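You operate a simulated robot arm through the tools that you are given. There is no shell and no other tool. Be economical: measure what you need, move in short steps, check, and stop when the job is done.

You are at the controls of a simulated robot arm. One attempt, no reset.

## Task
Put one of the wood blocks from the top of the carriage jig bench on top of the pad with a loop.

Only the result counts: the job must be done as asked and must still hold three seconds after the hand-in. Knocking over, shifting, dropping, spilling or breaking anything else fails it.

## Robot
A 6-joint arm with a two-finger parallel gripper, fixed in place. Base frame: the origin is at the foot of the arm, x ahead of it, y to its left, z up; the work surface is at about z = 850. Lengths are in mm, angles in degrees, forces in N, time in s.
With the tool pointing down near the work surface it reaches from about 260 to 680 mm from the base axis. Its first joint turns from -66.0 to 66.0 degrees. Payload 2.9 kg.
The TCP is the grasp point between the finger pads, 30 mm short of the fingertips. In the tool frame z runs along the fingers and y along their closing line. Largest opening 110 mm; finger width 20, thickness 10; the body of the gripper, 48 by 112 mm, starts 55 mm behind the TCP.
Orientation is told as [roll, pitch, yaw] about the base's x, y, z axes, in that order, counted from this pose: with the fingers straight down and closing along the base's y, the tool's x points along the base's -x, its y along +y and its z along -z.

## Interface
- The arm moves only by the tool apply_moves. Its argument "moves" is one flat list of numbers, 7 for each row, row after row: the turn, a rotation vector about the base's x, y, z in degrees, then the shift along the base's x, y, z in mm, then the gripper command, from -1 (shut) to 1 (fully open), values between in proportion. In form: [wx, wy, wz, tx, ty, tz, jaw, wx, wy, wz, tx, ty, tz, jaw, ...]. A call has 1 to 20 rows; each row is the pose to reach, as a shift and turn from the pose commanded when the call began. Each row takes 0.2 s and may step no farther than 50 mm and 8.6 degrees from the row before; otherwise, or with a gripper value out of range, the whole call is refused. A pose out of reach is approached as far as the arm can. The call stops where the force on the tool passes 40 N (or 10 N more than at its start, if that is more) or the arm is blocked; 0.2 s more then pass. Each finger travels about 108 mm/s and halts on what it meets, pressing with about 43 N; the grip force reading is that of the motor and also rises with nothing between the fingers. The clock runs only during rows and for 0.2 s after the last one: add rows that repeat a pose to give the fingers time. It gives the time, the measured TCP pose, the force on the tool (base axes), the opening and the grip force at its end, in the units of the frame above (readings bear some noise), and new pictures: "show" is both (left out), scene, wrist or none.
- Cameras (640 x 400 px; columns grow to the right, rows downward): "scene" is fixed at [91.1, 447.9, 1384.9]; the picture's right is [-0.60, -0.80, 0.00], its down [-0.46, 0.35, -0.82] and it looks along [0.65, -0.49, -0.57] (base axes); focal length 342 px, centre (320, 200). "wrist" rides on the gripper at [-36, 0, -57] in the tool frame; the picture's right is [0.00, -1.00, 0.00], its down [0.97, 0.00, -0.24] and it looks along [0.24, 0.00, 0.97] (tool axes); focal length 218 px, centre (320, 200). There is no depth. A picture from a camera that has moved, and an enlarged one, comes with that camera's place and axes in the base frame and with its lens.
- inspect(camera, box): a new picture of the part [left, top, right, bottom] of that camera's present view, enlarged. No time passes.
- job_done(): hands the job in; it is judged then, once.

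Go step by step. Nothing tells you positions but the pictures and the camera data: compare them with the known pose of the tool, close in by small moves and look again before you grip or let go. The budget is 90 turns and 150 pictures, counting those below and the enlarged ones. Unless the task says otherwise, let go and move clear before handing in, and close with one line.

The tools are called after "Call:" as a command line: name --argument value ..., lists and objects as JSON in quotes. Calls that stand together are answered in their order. apply_moves: Moves the arm, as the interface text tells. Its arguments: {"type":"object","properties":{"moves":{"type":"array","items":{"type":"number"}},"show":{"type":"string","enum":["both","scene","wrist","none"]}},"required":["moves"]} The other tools are called the same way: inspect (camera, box) takes an enlarged picture of a part of a camera's view; job_done () hands the job in.

At the start:

```text
time_s: 0.0
eef_pos: [391.0, -91.1, 1145.6]
tcp_rot: [0.0, 0.0, 0.0]
wrist_force: [-0.3, -0.4, 0.1]
finger_gap: 110.1
grasp_force: 0.0
```

scene: 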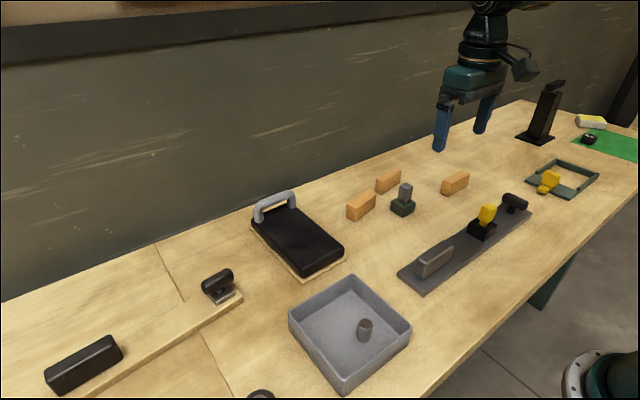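
wrist: 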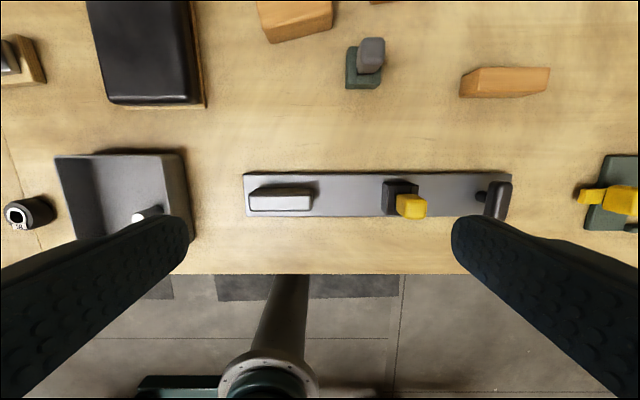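

I see three orange wood blocks on the bench, and a black pad with a grey loop handle at its far end. I'll zoom in to measure both.

Call:
inspect --camera "scene" --box '[230, 150, 490, 300]'

Call:
inspect --camera "wrist" --box '[60, 0, 580, 240]'

```text
2.46 times, centred on (360, 225) of scene
camera zoom: at [91.1, 447.9, 1384.9], right [-0.6, -0.8, 0.0], down [-0.46, 0.35, -0.82], along [0.65, -0.49, -0.57], focal length 843 px, centre (222, 138)
```

zoom: 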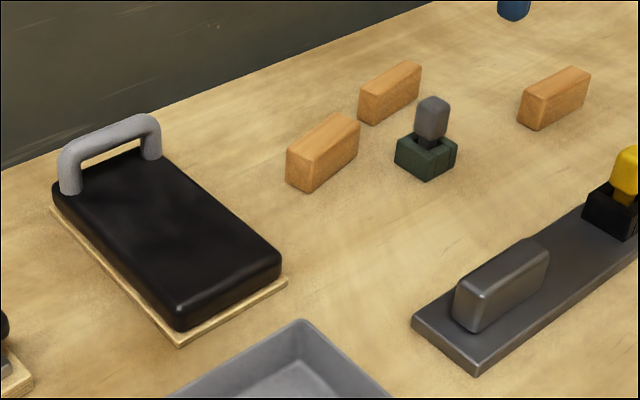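

```text
1.23 times, centred on (320, 120) of wrist
camera zoom: at [427.6, -90.9, 1202.4], right [0.0, -1.0, 0.0], down [-0.97, 0.0, 0.24], along [-0.24, 0.0, -0.97], focal length 269 px, centre (320, 298)
```

zoom: 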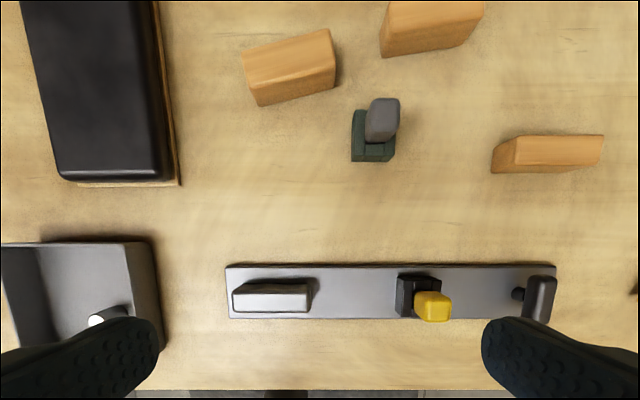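

The nearest block is at about (591, -61) and the black pad with the handle is around x 480–660, y 75–185. Before choosing, I'll check the other objects, in case another one is a pad with a loop.

Call:
inspect --camera "scene" --box '[480, 70, 640, 220]'

Call:
inspect --camera "scene" --box '[0, 240, 290, 400]'

```text
2.67 times, centred on (560, 145) of scene
camera zoom: at [91.1, 447.9, 1384.9], right [-0.6, -0.8, 0.0], down [-0.46, 0.35, -0.82], along [0.65, -0.49, -0.57], focal length 913 px, centre (-320, 347)
```

zoom: 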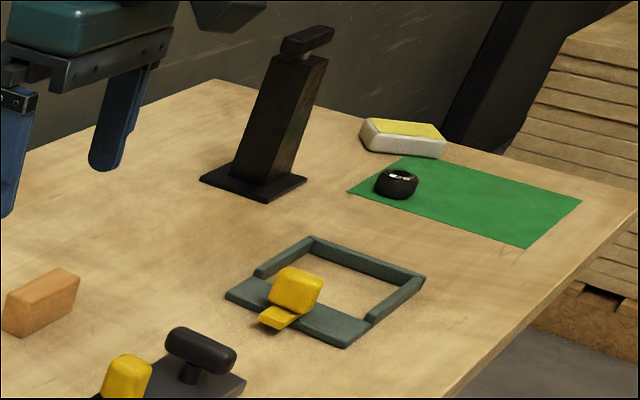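

```text
2.21 times, centred on (145, 320) of scene
camera zoom: at [91.1, 447.9, 1384.9], right [-0.6, -0.8, 0.0], down [-0.46, 0.35, -0.82], along [0.65, -0.49, -0.57], focal length 756 px, centre (706, -65)
```

zoom: 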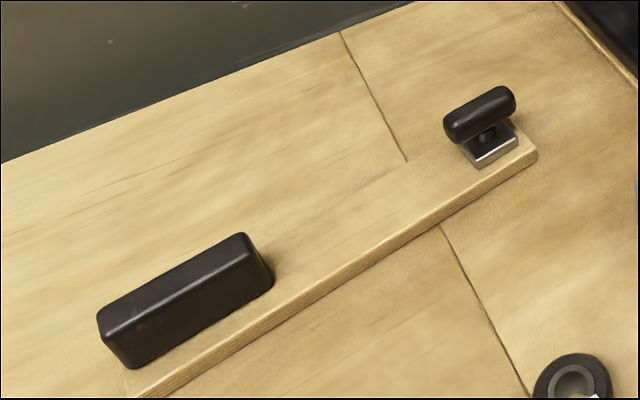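

The black pad with the grey handle is the only match. I'll move above the nearest block, at about (590, -60), and turn about -78° so the fingers close across its short side.

Call:
apply_moves --moves '[0, 0, -7.8, 20, 3, -10, 1, 0, 0, -15.6, 40, 6, -20, 1, 0, 0, -23.4, 60, 9, -30, 1, 0, 0, -31.2, 80, 12, -40, 1, 0, 0, -39, 100, 15, -50, 1, 0, 0, -46.8, 120, 18, -60, 1, 0, 0, -54.6, 140, 21, -70, 1, 0, 0, -62.4, 160, 24, -80, 1, 0, 0, -70.2, 180, 27, -90, 1, 0, 0, -78, 198, 30, -100, 1, 0, 0, -78, 198, 30, -100, 1]'

```text
time_s: 2.4
eef_pos: [588.8, -60.2, 1044.0]
tcp_rot: [0.1, -0.1, -78.1]
wrist_force: [0.3, 0.9, -1.1]
finger_gap: 110.3
grasp_force: 0.1
camera wrist: at [596.6, -95.5, 1100.9], right [-0.98, -0.21, 0.0], down [-0.2, 0.95, 0.24], along [-0.05, 0.23, -0.97], focal length 218 px, centre (320, 200)
```

scene: 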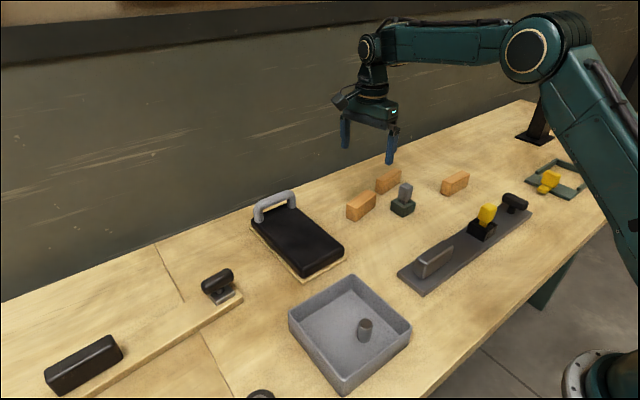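
wrist: 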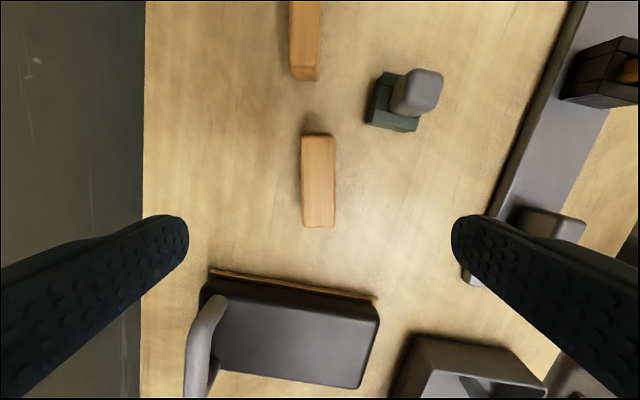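

The block lines up with the fingers, its centre at about (590.5, -63). I'll lower part way and check again.

Call:
apply_moves --moves '[0, 0, 0, 2, -3, -40, 1, 0, 0, 0, 2, -3, -80, 1, 0, 0, 0, 2, -3, -114, 1, 0, 0, 0, 2, -3, -114, 1]'

```text
time_s: 3.4
eef_pos: [592.6, -64.3, 929.9]
tcp_rot: [0.0, 0.0, -78.1]
wrist_force: [0.5, 0.5, 0.2]
finger_gap: 110.2
grasp_force: 0.1
camera wrist: at [600.2, -98.7, 987.0], right [-0.98, -0.21, 0.0], down [-0.2, 0.95, 0.24], along [-0.05, 0.23, -0.97], focal length 218 px, centre (320, 200)
```

scene: 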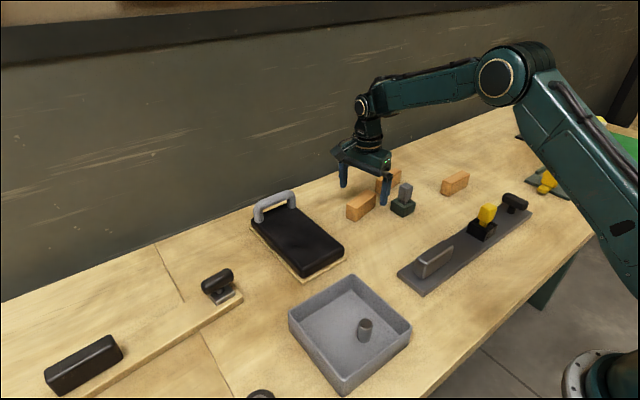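
wrist: 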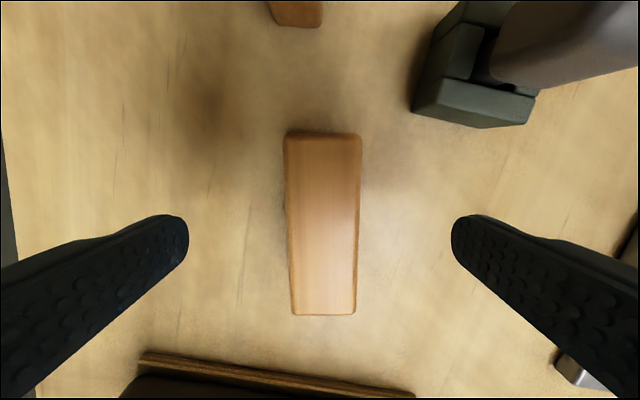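

The block is centred between the fingers, so I'll go down to z of about 885 and close.

Call:
apply_moves --moves '[0, 0, 0, -1, 0, -25, 1, 0, 0, 0, -1, 0, -45, 1, 0, 0, 0, -1, 0, -45, 1, 0, 0, 0, -1, 0, -45, 0.2, 0, 0, 0, -1, 0, -45, -0.2, 0, 0, 0, -1, 0, -45, -0.6, 0, 0, 0, -1, 0, -45, -1, 0, 0, 0, -1, 0, -45, -1]'

```text
time_s: 5.2
eef_pos: [590.6, -62.2, 883.7]
tcp_rot: [0.0, 0.0, -78.0]
wrist_force: [0.5, 0.1, 0.1]
finger_gap: 33.2
grasp_force: 42.7
camera wrist: at [599.2, -98.5, 941.5], right [-0.98, -0.21, 0.0], down [-0.2, 0.95, 0.24], along [-0.05, 0.23, -0.97], focal length 218 px, centre (320, 200)
```

scene: 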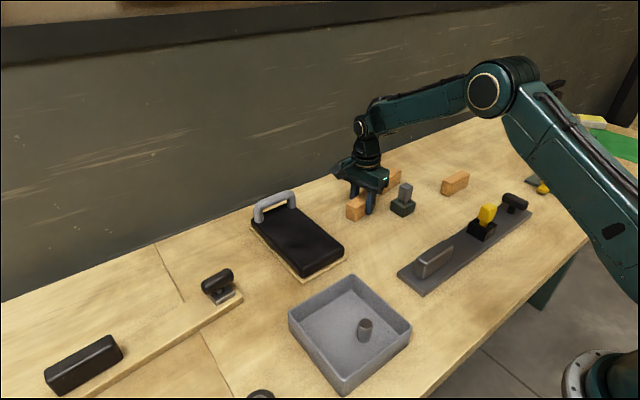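
wrist: 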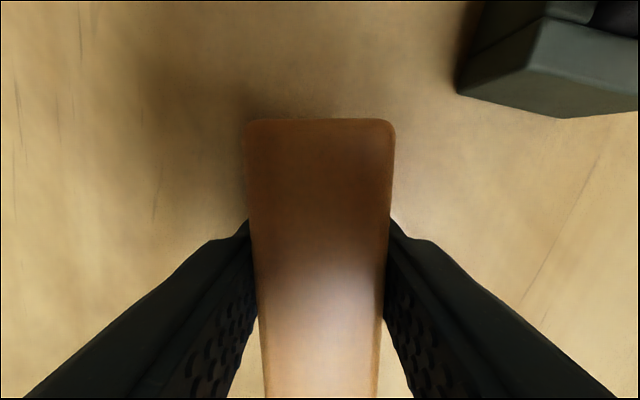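

The block is gripped, with the gap at 33 mm. Now I'll lift straight up.

Call:
apply_moves --moves '[0, 0, 0, 0, 0, 30, -1, 0, 0, 0, 0, 0, 70, -1, 0, 0, 0, 0, 0, 115, -1, 0, 0, 0, 0, 0, 160, -1, 0, 0, 0, 0, 0, 160, -1]'

```text
time_s: 6.4
eef_pos: [590.0, -65.6, 1046.4]
tcp_rot: [-0.1, 0.0, -78.0]
wrist_force: [0.3, -0.2, 0.1]
finger_gap: 0.0
grasp_force: 38.0
camera wrist: at [598.1, -101.4, 1103.5], right [-0.98, -0.21, 0.0], down [-0.2, 0.95, 0.24], along [-0.05, 0.23, -0.97], focal length 218 px, centre (320, 200)
```

scene: 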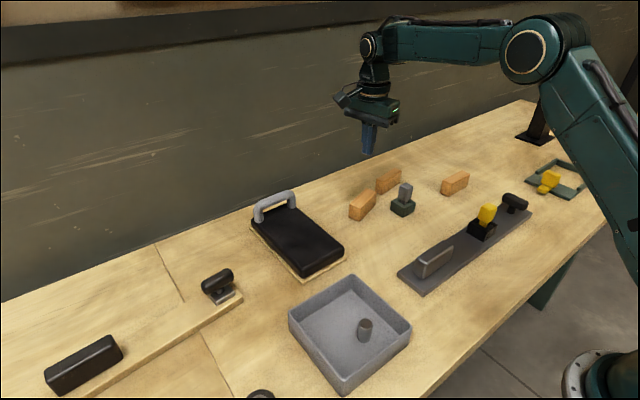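
wrist: 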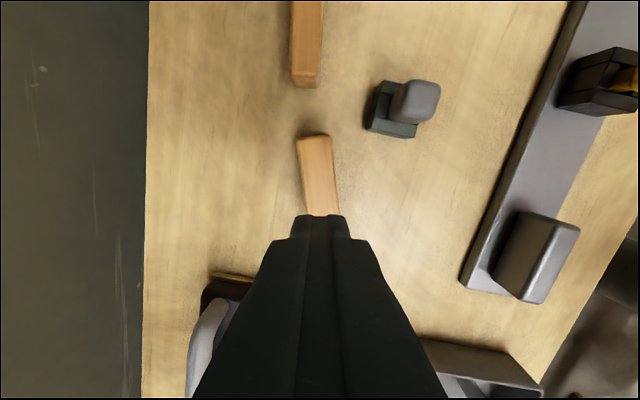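

The block slipped out during the lift and now sits slightly turned. I'll look closely at it and its neighbours to see why.

Call:
inspect --camera "scene" --box '[330, 150, 490, 250]'

Call:
inspect --camera "wrist" --box '[240, 0, 480, 220]'

```text
4.00 times, centred on (410, 200) of scene
camera zoom: at [91.1, 447.9, 1384.9], right [-0.6, -0.8, 0.0], down [-0.46, 0.35, -0.82], along [0.65, -0.49, -0.57], focal length 1370 px, centre (-40, 200)
```

zoom: 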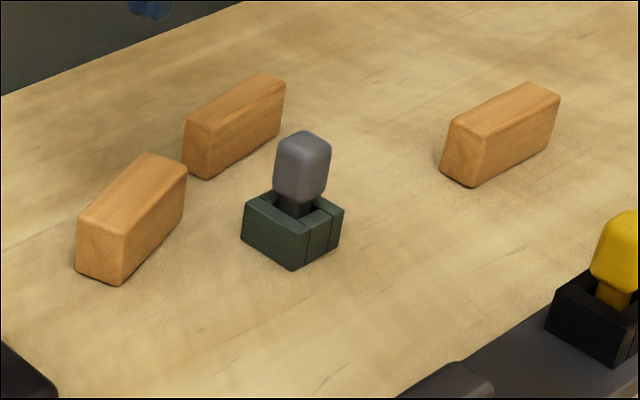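

```text
1.82 times, centred on (360, 110) of wrist
camera zoom: at [598.1, -101.4, 1103.5], right [-0.98, -0.21, 0.0], down [-0.2, 0.95, 0.24], along [-0.05, 0.23, -0.97], focal length 397 px, centre (247, 364)
```

zoom: 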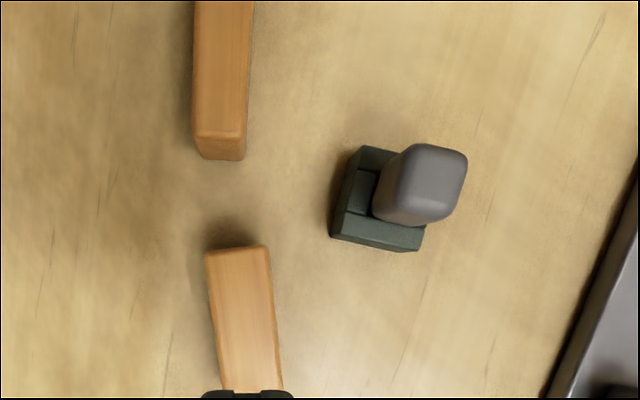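

The block is a plain upright box, so the grip probably just slid during the fast lift. I'll reopen, turn about +6° to match its new angle, and look again.

Call:
apply_moves --moves '[0, 0, 3, 0, 0, 0, 0, 0, 0, 6, 0, 0, -20, 1, 0, 0, 6, 0, 0, -40, 1, 0, 0, 6, 0, 0, -40, 1]'

Call:
inspect --camera "wrist" --box '[220, 80, 420, 280]'

```text
time_s: 7.4
eef_pos: [592.6, -63.7, 1006.9]
tcp_rot: [0.0, 0.0, -71.9]
wrist_force: [0.9, -0.9, -0.4]
finger_gap: 110.0
grasp_force: 0.0
camera wrist: at [603.4, -98.4, 1064.4], right [-0.95, -0.31, 0.0], down [-0.3, 0.92, 0.24], along [-0.07, 0.23, -0.97], focal length 218 px, centre (320, 200)
```

scene: 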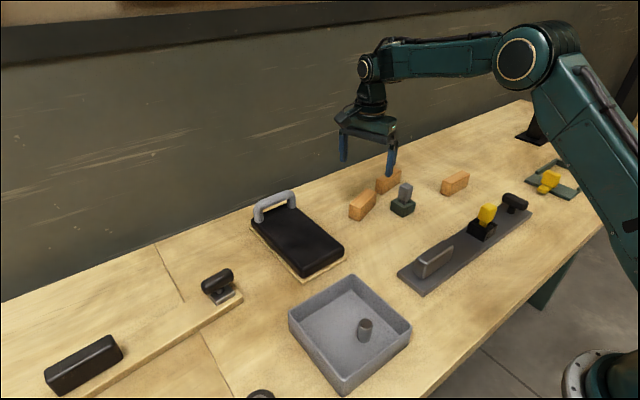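
wrist: 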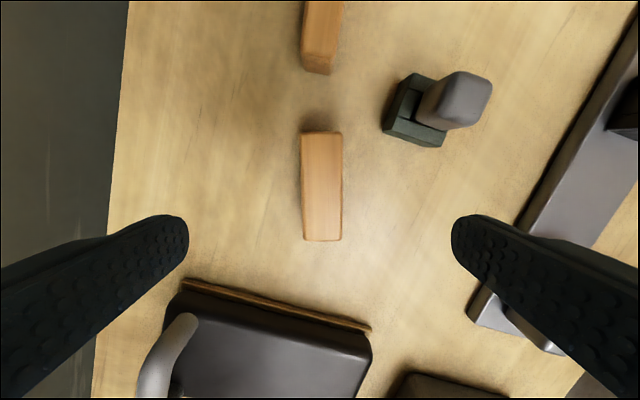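

```text
2.00 times, centred on (320, 180) of wrist
camera zoom: at [603.4, -98.4, 1064.4], right [-0.95, -0.31, 0.0], down [-0.3, 0.92, 0.24], along [-0.07, 0.23, -0.97], focal length 436 px, centre (320, 240)
```

zoom: 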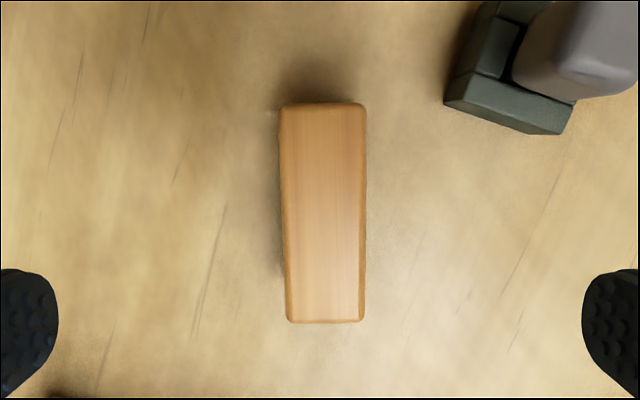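

It lines up now, centred at about (593, -68). I'll go down slightly deeper, hold the squeeze longer, and lift only a few mm slowly while watching the force.

Call:
apply_moves --moves '[0, 0, 0, 0, -4, -40, 1, 0, 0, 0, 0, -4, -80, 1, 0, 0, 0, 0, -4, -110, 1, 0, 0, 0, 0, -4, -124, 1, 0, 0, 0, 0, -4, -124, 1, 0, 0, 0, 0, -4, -124, 0.2, 0, 0, 0, 0, -4, -124, -0.3, 0, 0, 0, 0, -4, -124, -1, 0, 0, 0, 0, -4, -124, -1, 0, 0, 0, 0, -4, -124, -1, 0, 0, 0, 0, -4, -124, -1, 0, 0, 0, 0, -4, -122, -1, 0, 0, 0, 0, -4, -120, -1, 0, 0, 0, 0, -4, -118, -1, 0, 0, 0, 0, -4, -116, -1, 0, 0, 0, 0, -4, -114, -1]'

```text
time_s: 10.8
eef_pos: [590.7, -66.4, 892.3]
tcp_rot: [-0.1, 0.0, -72.0]
wrist_force: [0.8, 1.2, -1.2]
finger_gap: 33.7
grasp_force: 42.8
camera wrist: at [602.1, -101.9, 949.6], right [-0.95, -0.31, 0.0], down [-0.3, 0.92, 0.24], along [-0.07, 0.23, -0.97], focal length 218 px, centre (320, 200)
```

scene: 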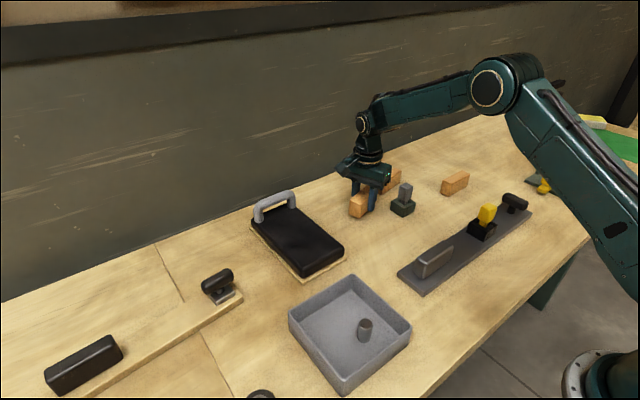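
wrist: 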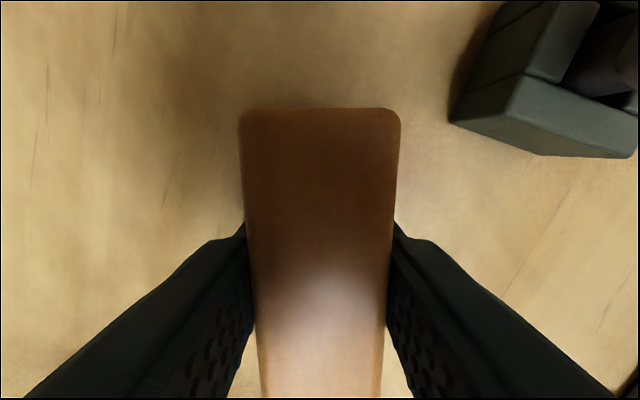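

The block appears to be rising with the fingers. I'll keep lifting slowly.

Call:
apply_moves --moves '[0, 0, 0, 0, 0, 2, -1, 0, 0, 0, 0, 0, 5, -1, 0, 0, 0, 0, 0, 8, -1, 0, 0, 0, 0, 0, 12, -1, 0, 0, 0, 0, 0, 16, -1, 0, 0, 0, 0, 0, 20, -1, 0, 0, 0, 0, 0, 25, -1, 0, 0, 0, 0, 0, 30, -1, 0, 0, 0, 0, 0, 35, -1, 0, 0, 0, 0, 0, 40, -1]'

```text
time_s: 13.0
eef_pos: [588.9, -68.2, 932.9]
tcp_rot: [0.0, -0.1, -71.9]
wrist_force: [-0.5, 1.0, -1.3]
finger_gap: 33.4
grasp_force: 42.9
camera wrist: at [602.1, -101.3, 989.6], right [-0.95, -0.31, 0.0], down [-0.3, 0.92, 0.24], along [-0.07, 0.23, -0.97], focal length 218 px, centre (320, 200)
```

scene: 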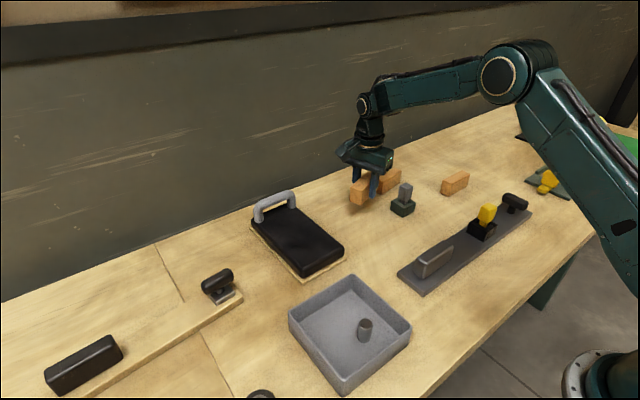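
wrist: 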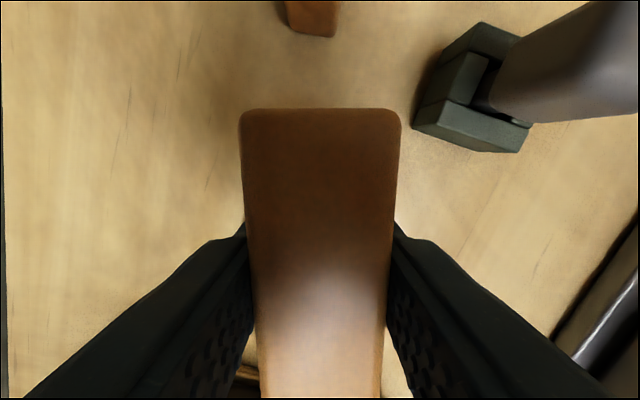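

The block is held firmly. I'll lift it further, then carry it smoothly to the pad, whose top spans about x 480–680, y 84–198 at z of about 880. On the way I'll turn it lengthwise along the pad.

Call:
apply_moves --moves '[0, 0, 0, 0, 0, 3, -1, 0, 0, 0, 0, 0, 8, -1, 0, 0, 0, 0, 0, 16, -1, 0, 0, 0, 0, 0, 25, -1, 0, 0, 0, 0, 0, 35, -1, 0, 0, 0, 0, 0, 45, -1, 0, 0, 0, 0, 0, 55, -1, 0, 0, 0, 0, 0, 63, -1, 0, 0, 0, 0, 0, 68, -1, 0, 0, 0, 0, 0, 70, -1]' --show "none"

Call:
apply_moves --moves '[0, 0, 1, -1, 3, 0, -1, 0, 0, 3, -2, 9, 0, -1, 0, 0, 7, -4, 20, 0, -1, 0, 0, 12, -7, 34, 0, -1, 0, 0, 17, -10, 49, 0, -1, 0, 0, 22, -13, 64, 0, -1, 0, 0, 27, -16, 79, 0, -1, 0, 0, 32, -19, 94, 0, -1, 0, 0, 37, -22, 109, 0, -1, 0, 0, 42, -25, 124, 0, -1, 0, 0, 47, -28, 139, 0, -1, 0, 0, 52, -31, 154, 0, -1, 0, 0, 57, -34, 168, 0, -1, 0, 0, 62, -37, 181, 0, -1, 0, 0, 66, -40, 192, 0, -1, 0, 0, 69, -42, 200, 0, -1, 0, 0, 71, -43, 206, 0, -1, 0, 0, 72, -44, 209, 0, -1, 0, 0, 72, -44, 209, 0, -1]'

```text
time_s: 15.2
eef_pos: [589.0, -68.7, 1002.8]
tcp_rot: [0.1, 0.0, -72.1]
wrist_force: [0.8, 0.2, -1.6]
finger_gap: 33.5
grasp_force: 43.3
```

```text
time_s: 19.2
eef_pos: [545.7, 141.0, 1003.3]
tcp_rot: [0.0, 0.0, 0.0]
wrist_force: [0.0, 1.1, -1.6]
finger_gap: 33.5
grasp_force: 43.0
camera wrist: at [582.6, 141.5, 1059.7], right [0.0, -1.0, 0.0], down [-0.97, 0.0, 0.24], along [-0.24, 0.0, -0.97], focal length 218 px, centre (320, 200)
```

scene: 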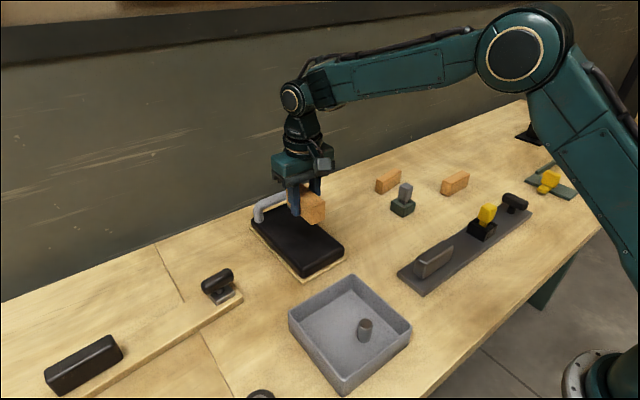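
wrist: 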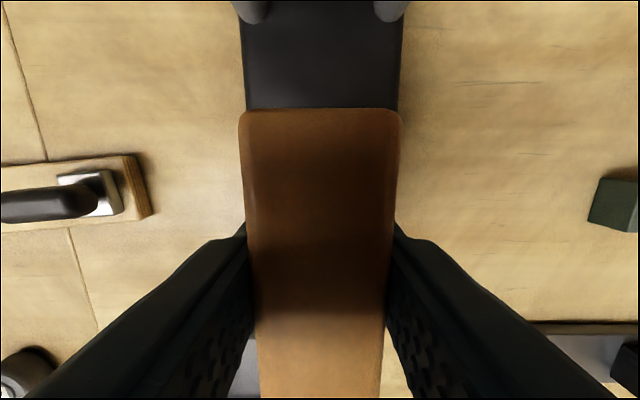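

The block is centred over the pad and clear of the loop. I'll lower it to just above the surface.

Call:
apply_moves --moves '[0, 0, 0, 0, 0, -3, -1, 0, 0, 0, 0, 0, -10, -1, 0, 0, 0, 0, 0, -20, -1, 0, 0, 0, 0, 0, -32, -1, 0, 0, 0, 0, 0, -44, -1, 0, 0, 0, 0, 0, -56, -1, 0, 0, 0, 0, 0, -63, -1, 0, 0, 0, 0, 0, -66, -1, 0, 0, 0, 0, 0, -66, -1]'

Call:
inspect --camera "scene" --box '[230, 140, 390, 290]'

```text
time_s: 21.2
eef_pos: [546.3, 140.2, 937.1]
tcp_rot: [0.0, 0.0, -0.1]
wrist_force: [0.5, 0.4, -0.8]
finger_gap: 33.4
grasp_force: 43.4
camera wrist: at [582.8, 140.7, 993.8], right [0.0, -1.0, 0.0], down [-0.97, 0.0, 0.24], along [-0.24, 0.0, -0.97], focal length 218 px, centre (320, 200)
```

scene: 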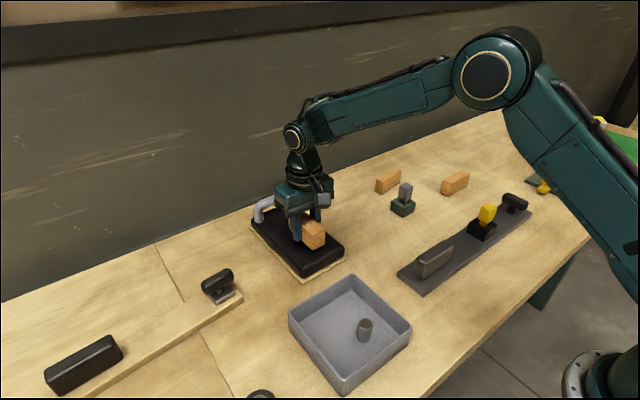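
wrist: 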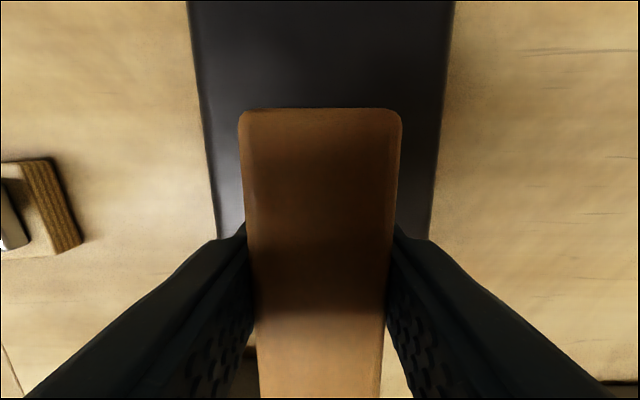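

```text
2.67 times, centred on (310, 215) of scene
camera zoom: at [91.2, 447.9, 1384.9], right [-0.6, -0.8, 0.0], down [-0.46, 0.35, -0.82], along [0.65, -0.49, -0.57], focal length 913 px, centre (347, 160)
```

zoom: 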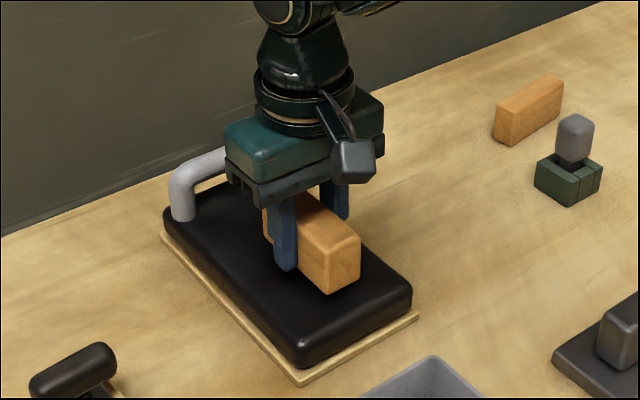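

There is about 15–20 mm left to the pad. I'll lower in small steps and watch the force.

Call:
apply_moves --moves '[0, 0, 0, 0, 0, -2, -1, 0, 0, 0, 0, 0, -4, -1, 0, 0, 0, 0, 0, -6, -1, 0, 0, 0, 0, 0, -8, -1, 0, 0, 0, 0, 0, -10, -1, 0, 0, 0, 0, 0, -12, -1]' --show "none"

Call:
apply_moves --moves '[0, 0, 0, 0, 0, -1, -1, 0, 0, 0, 0, 0, -2, -1]' --show "none"

Call:
inspect --camera "scene" --box '[260, 170, 360, 270]'

```text
time_s: 22.6
eef_pos: [543.8, 141.7, 925.1]
tcp_rot: [-0.1, -0.1, 0.1]
wrist_force: [0.5, 0.5, -2.0]
finger_gap: 33.5
grasp_force: 42.9
```

```text
time_s: 23.2
eef_pos: [544.5, 140.6, 921.6]
tcp_rot: [0.0, 0.0, 0.0]
wrist_force: [0.9, 0.1, -2.5]
finger_gap: 33.3
grasp_force: 43.0
```

```text
4.00 times, centred on (310, 220) of scene
camera zoom: at [91.2, 447.9, 1384.9], right [-0.6, -0.8, 0.0], down [-0.46, 0.35, -0.82], along [0.65, -0.49, -0.57], focal length 1370 px, centre (360, 120)
```

zoom: 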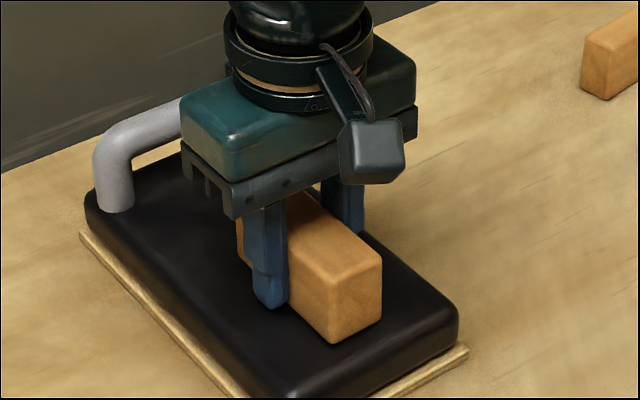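

Contact hasn't registered yet (the force is still about the block's weight), so I'll keep stepping down 1 mm at a time.

Call:
apply_moves --moves '[0, 0, 0, 0, 0, -1, -1, 0, 0, 0, 0, 0, -2, -1]' --show "none"

Call:
apply_moves --moves '[0, 0, 0, 0, 0, -1, -1, 0, 0, 0, 0, 0, -1, -1]' --show "none"

```text
time_s: 23.8
eef_pos: [545.8, 141.3, 923.1]
tcp_rot: [0.0, -0.1, 0.0]
wrist_force: [-4.4, -1.7, 12.9]
finger_gap: 33.2
grasp_force: 42.8
```

```text
time_s: 24.4
eef_pos: [546.9, 140.3, 922.0]
tcp_rot: [0.1, -0.3, 0.1]
wrist_force: [-4.4, 1.1, 30.3]
finger_gap: 33.2
grasp_force: 43.0
```

The block has touched down. I'll ease up 2 mm to take off the press, then open gently.

Call:
apply_moves --moves '[0, 0, 0, 0, 0, 1, -1, 0, 0, 0, 0, 0, 2, -1, 0, 0, 0, 0, 0, 2, -1]' --show "none"

Call:
apply_moves --moves '[0, 0, 0, 0, 0, 0, -0.35, 0, 0, 0, 0, 0, 0, -0.2, 0, 0, 0, 0, 0, 0, 0, 0, 0, 0, 0, 0, 0, 0.2]'

```text
time_s: 25.2
eef_pos: [546.3, 140.8, 921.9]
tcp_rot: [0.0, -0.2, -0.2]
wrist_force: [1.8, -6.0, 21.7]
finger_gap: 33.7
grasp_force: 43.2
```

```text
time_s: 26.2
eef_pos: [544.2, 142.9, 920.4]
tcp_rot: [0.0, 0.1, 0.2]
wrist_force: [-1.1, 4.1, 8.0]
finger_gap: 65.3
grasp_force: 0.0
camera wrist: at [581.9, 143.0, 977.1], right [0.0, -1.0, 0.0], down [-0.97, 0.0, 0.24], along [-0.24, 0.0, -0.97], focal length 218 px, centre (320, 200)
```

scene: 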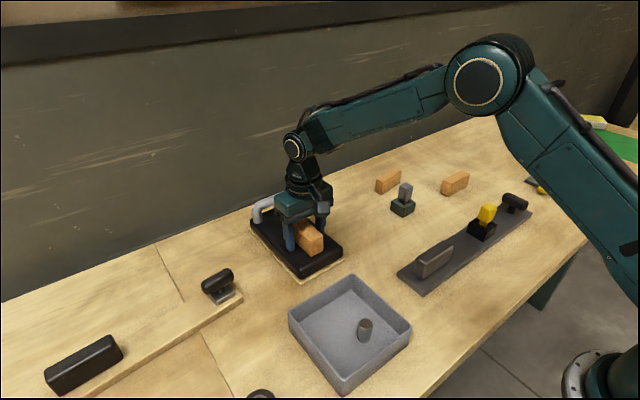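
wrist: 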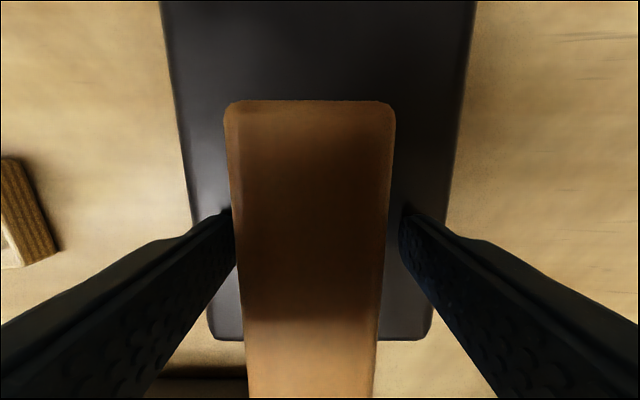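

The block is resting on the pad and the fingers are clear of it. I'll rise straight up, opening further once above it.

Call:
apply_moves --moves '[0, 0, 0, 0, 0, 3, 0.2, 0, 0, 0, 0, 0, 10, 0.2, 0, 0, 0, 0, 0, 25, 0.2, 0, 0, 0, 0, 0, 50, 0.2, 0, 0, 0, 0, 0, 85, 0.2, 0, 0, 0, -10, 0, 120, 0.4, 0, 0, 0, -40, 0, 150, 0.4, 0, 0, 0, -40, 0, 150, 0.4]'

Call:
inspect --camera "scene" --box '[230, 150, 490, 300]'

```text
time_s: 28.0
eef_pos: [505.6, 139.5, 1070.6]
tcp_rot: [0.1, 0.0, 0.0]
wrist_force: [-1.0, 0.1, 0.4]
finger_gap: 77.1
grasp_force: 0.0
camera wrist: at [542.5, 139.0, 1127.4], right [0.0, -1.0, 0.0], down [-0.97, 0.0, 0.24], along [-0.24, 0.0, -0.97], focal length 218 px, centre (320, 200)
```

scene: 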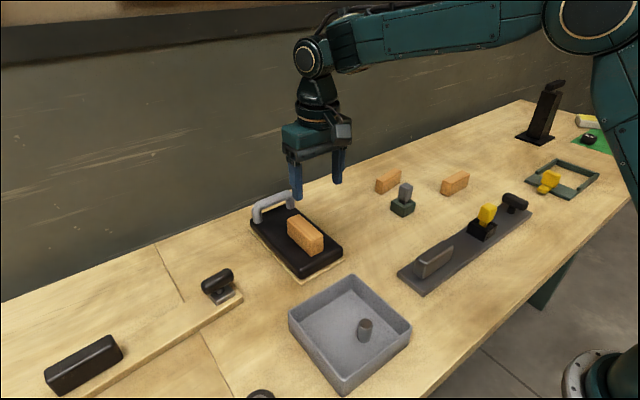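
wrist: 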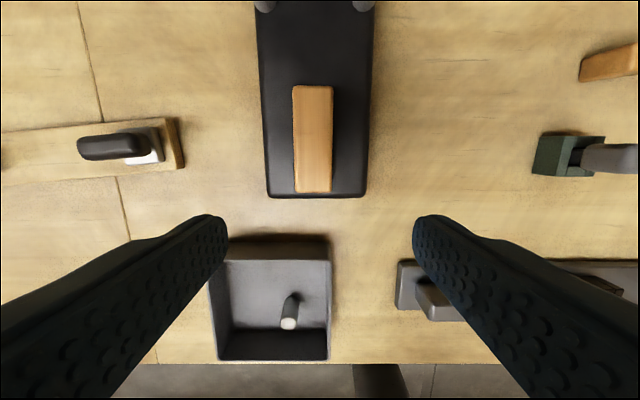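

```text
2.46 times, centred on (360, 225) of scene
camera zoom: at [91.1, 447.9, 1384.9], right [-0.6, -0.8, 0.0], down [-0.46, 0.35, -0.82], along [0.65, -0.49, -0.57], focal length 843 px, centre (222, 138)
```

zoom: 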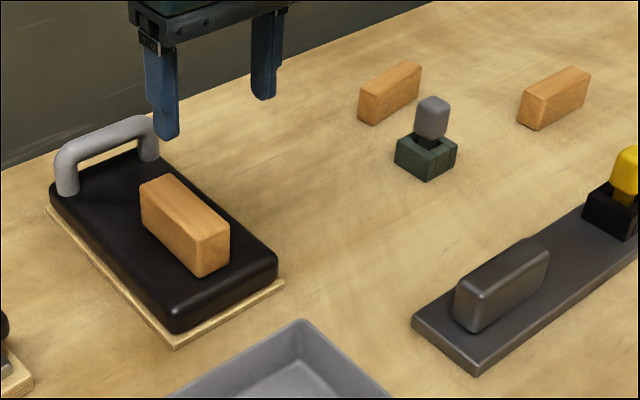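

The block lies flat and steady on top of the black pad, clear of the loop, and the gripper is well away. The pad itself moved about 3 mm when the block was set down. The other objects look where they were, so I'm handing in.

Call:
job_done

```text
The job is handed in.
```

I put one wood block on top of the pad with the loop, let go and moved clear; on the way the block slipped once and resettled upright on the bench, and the pad shifted about 3 mm at set-down.
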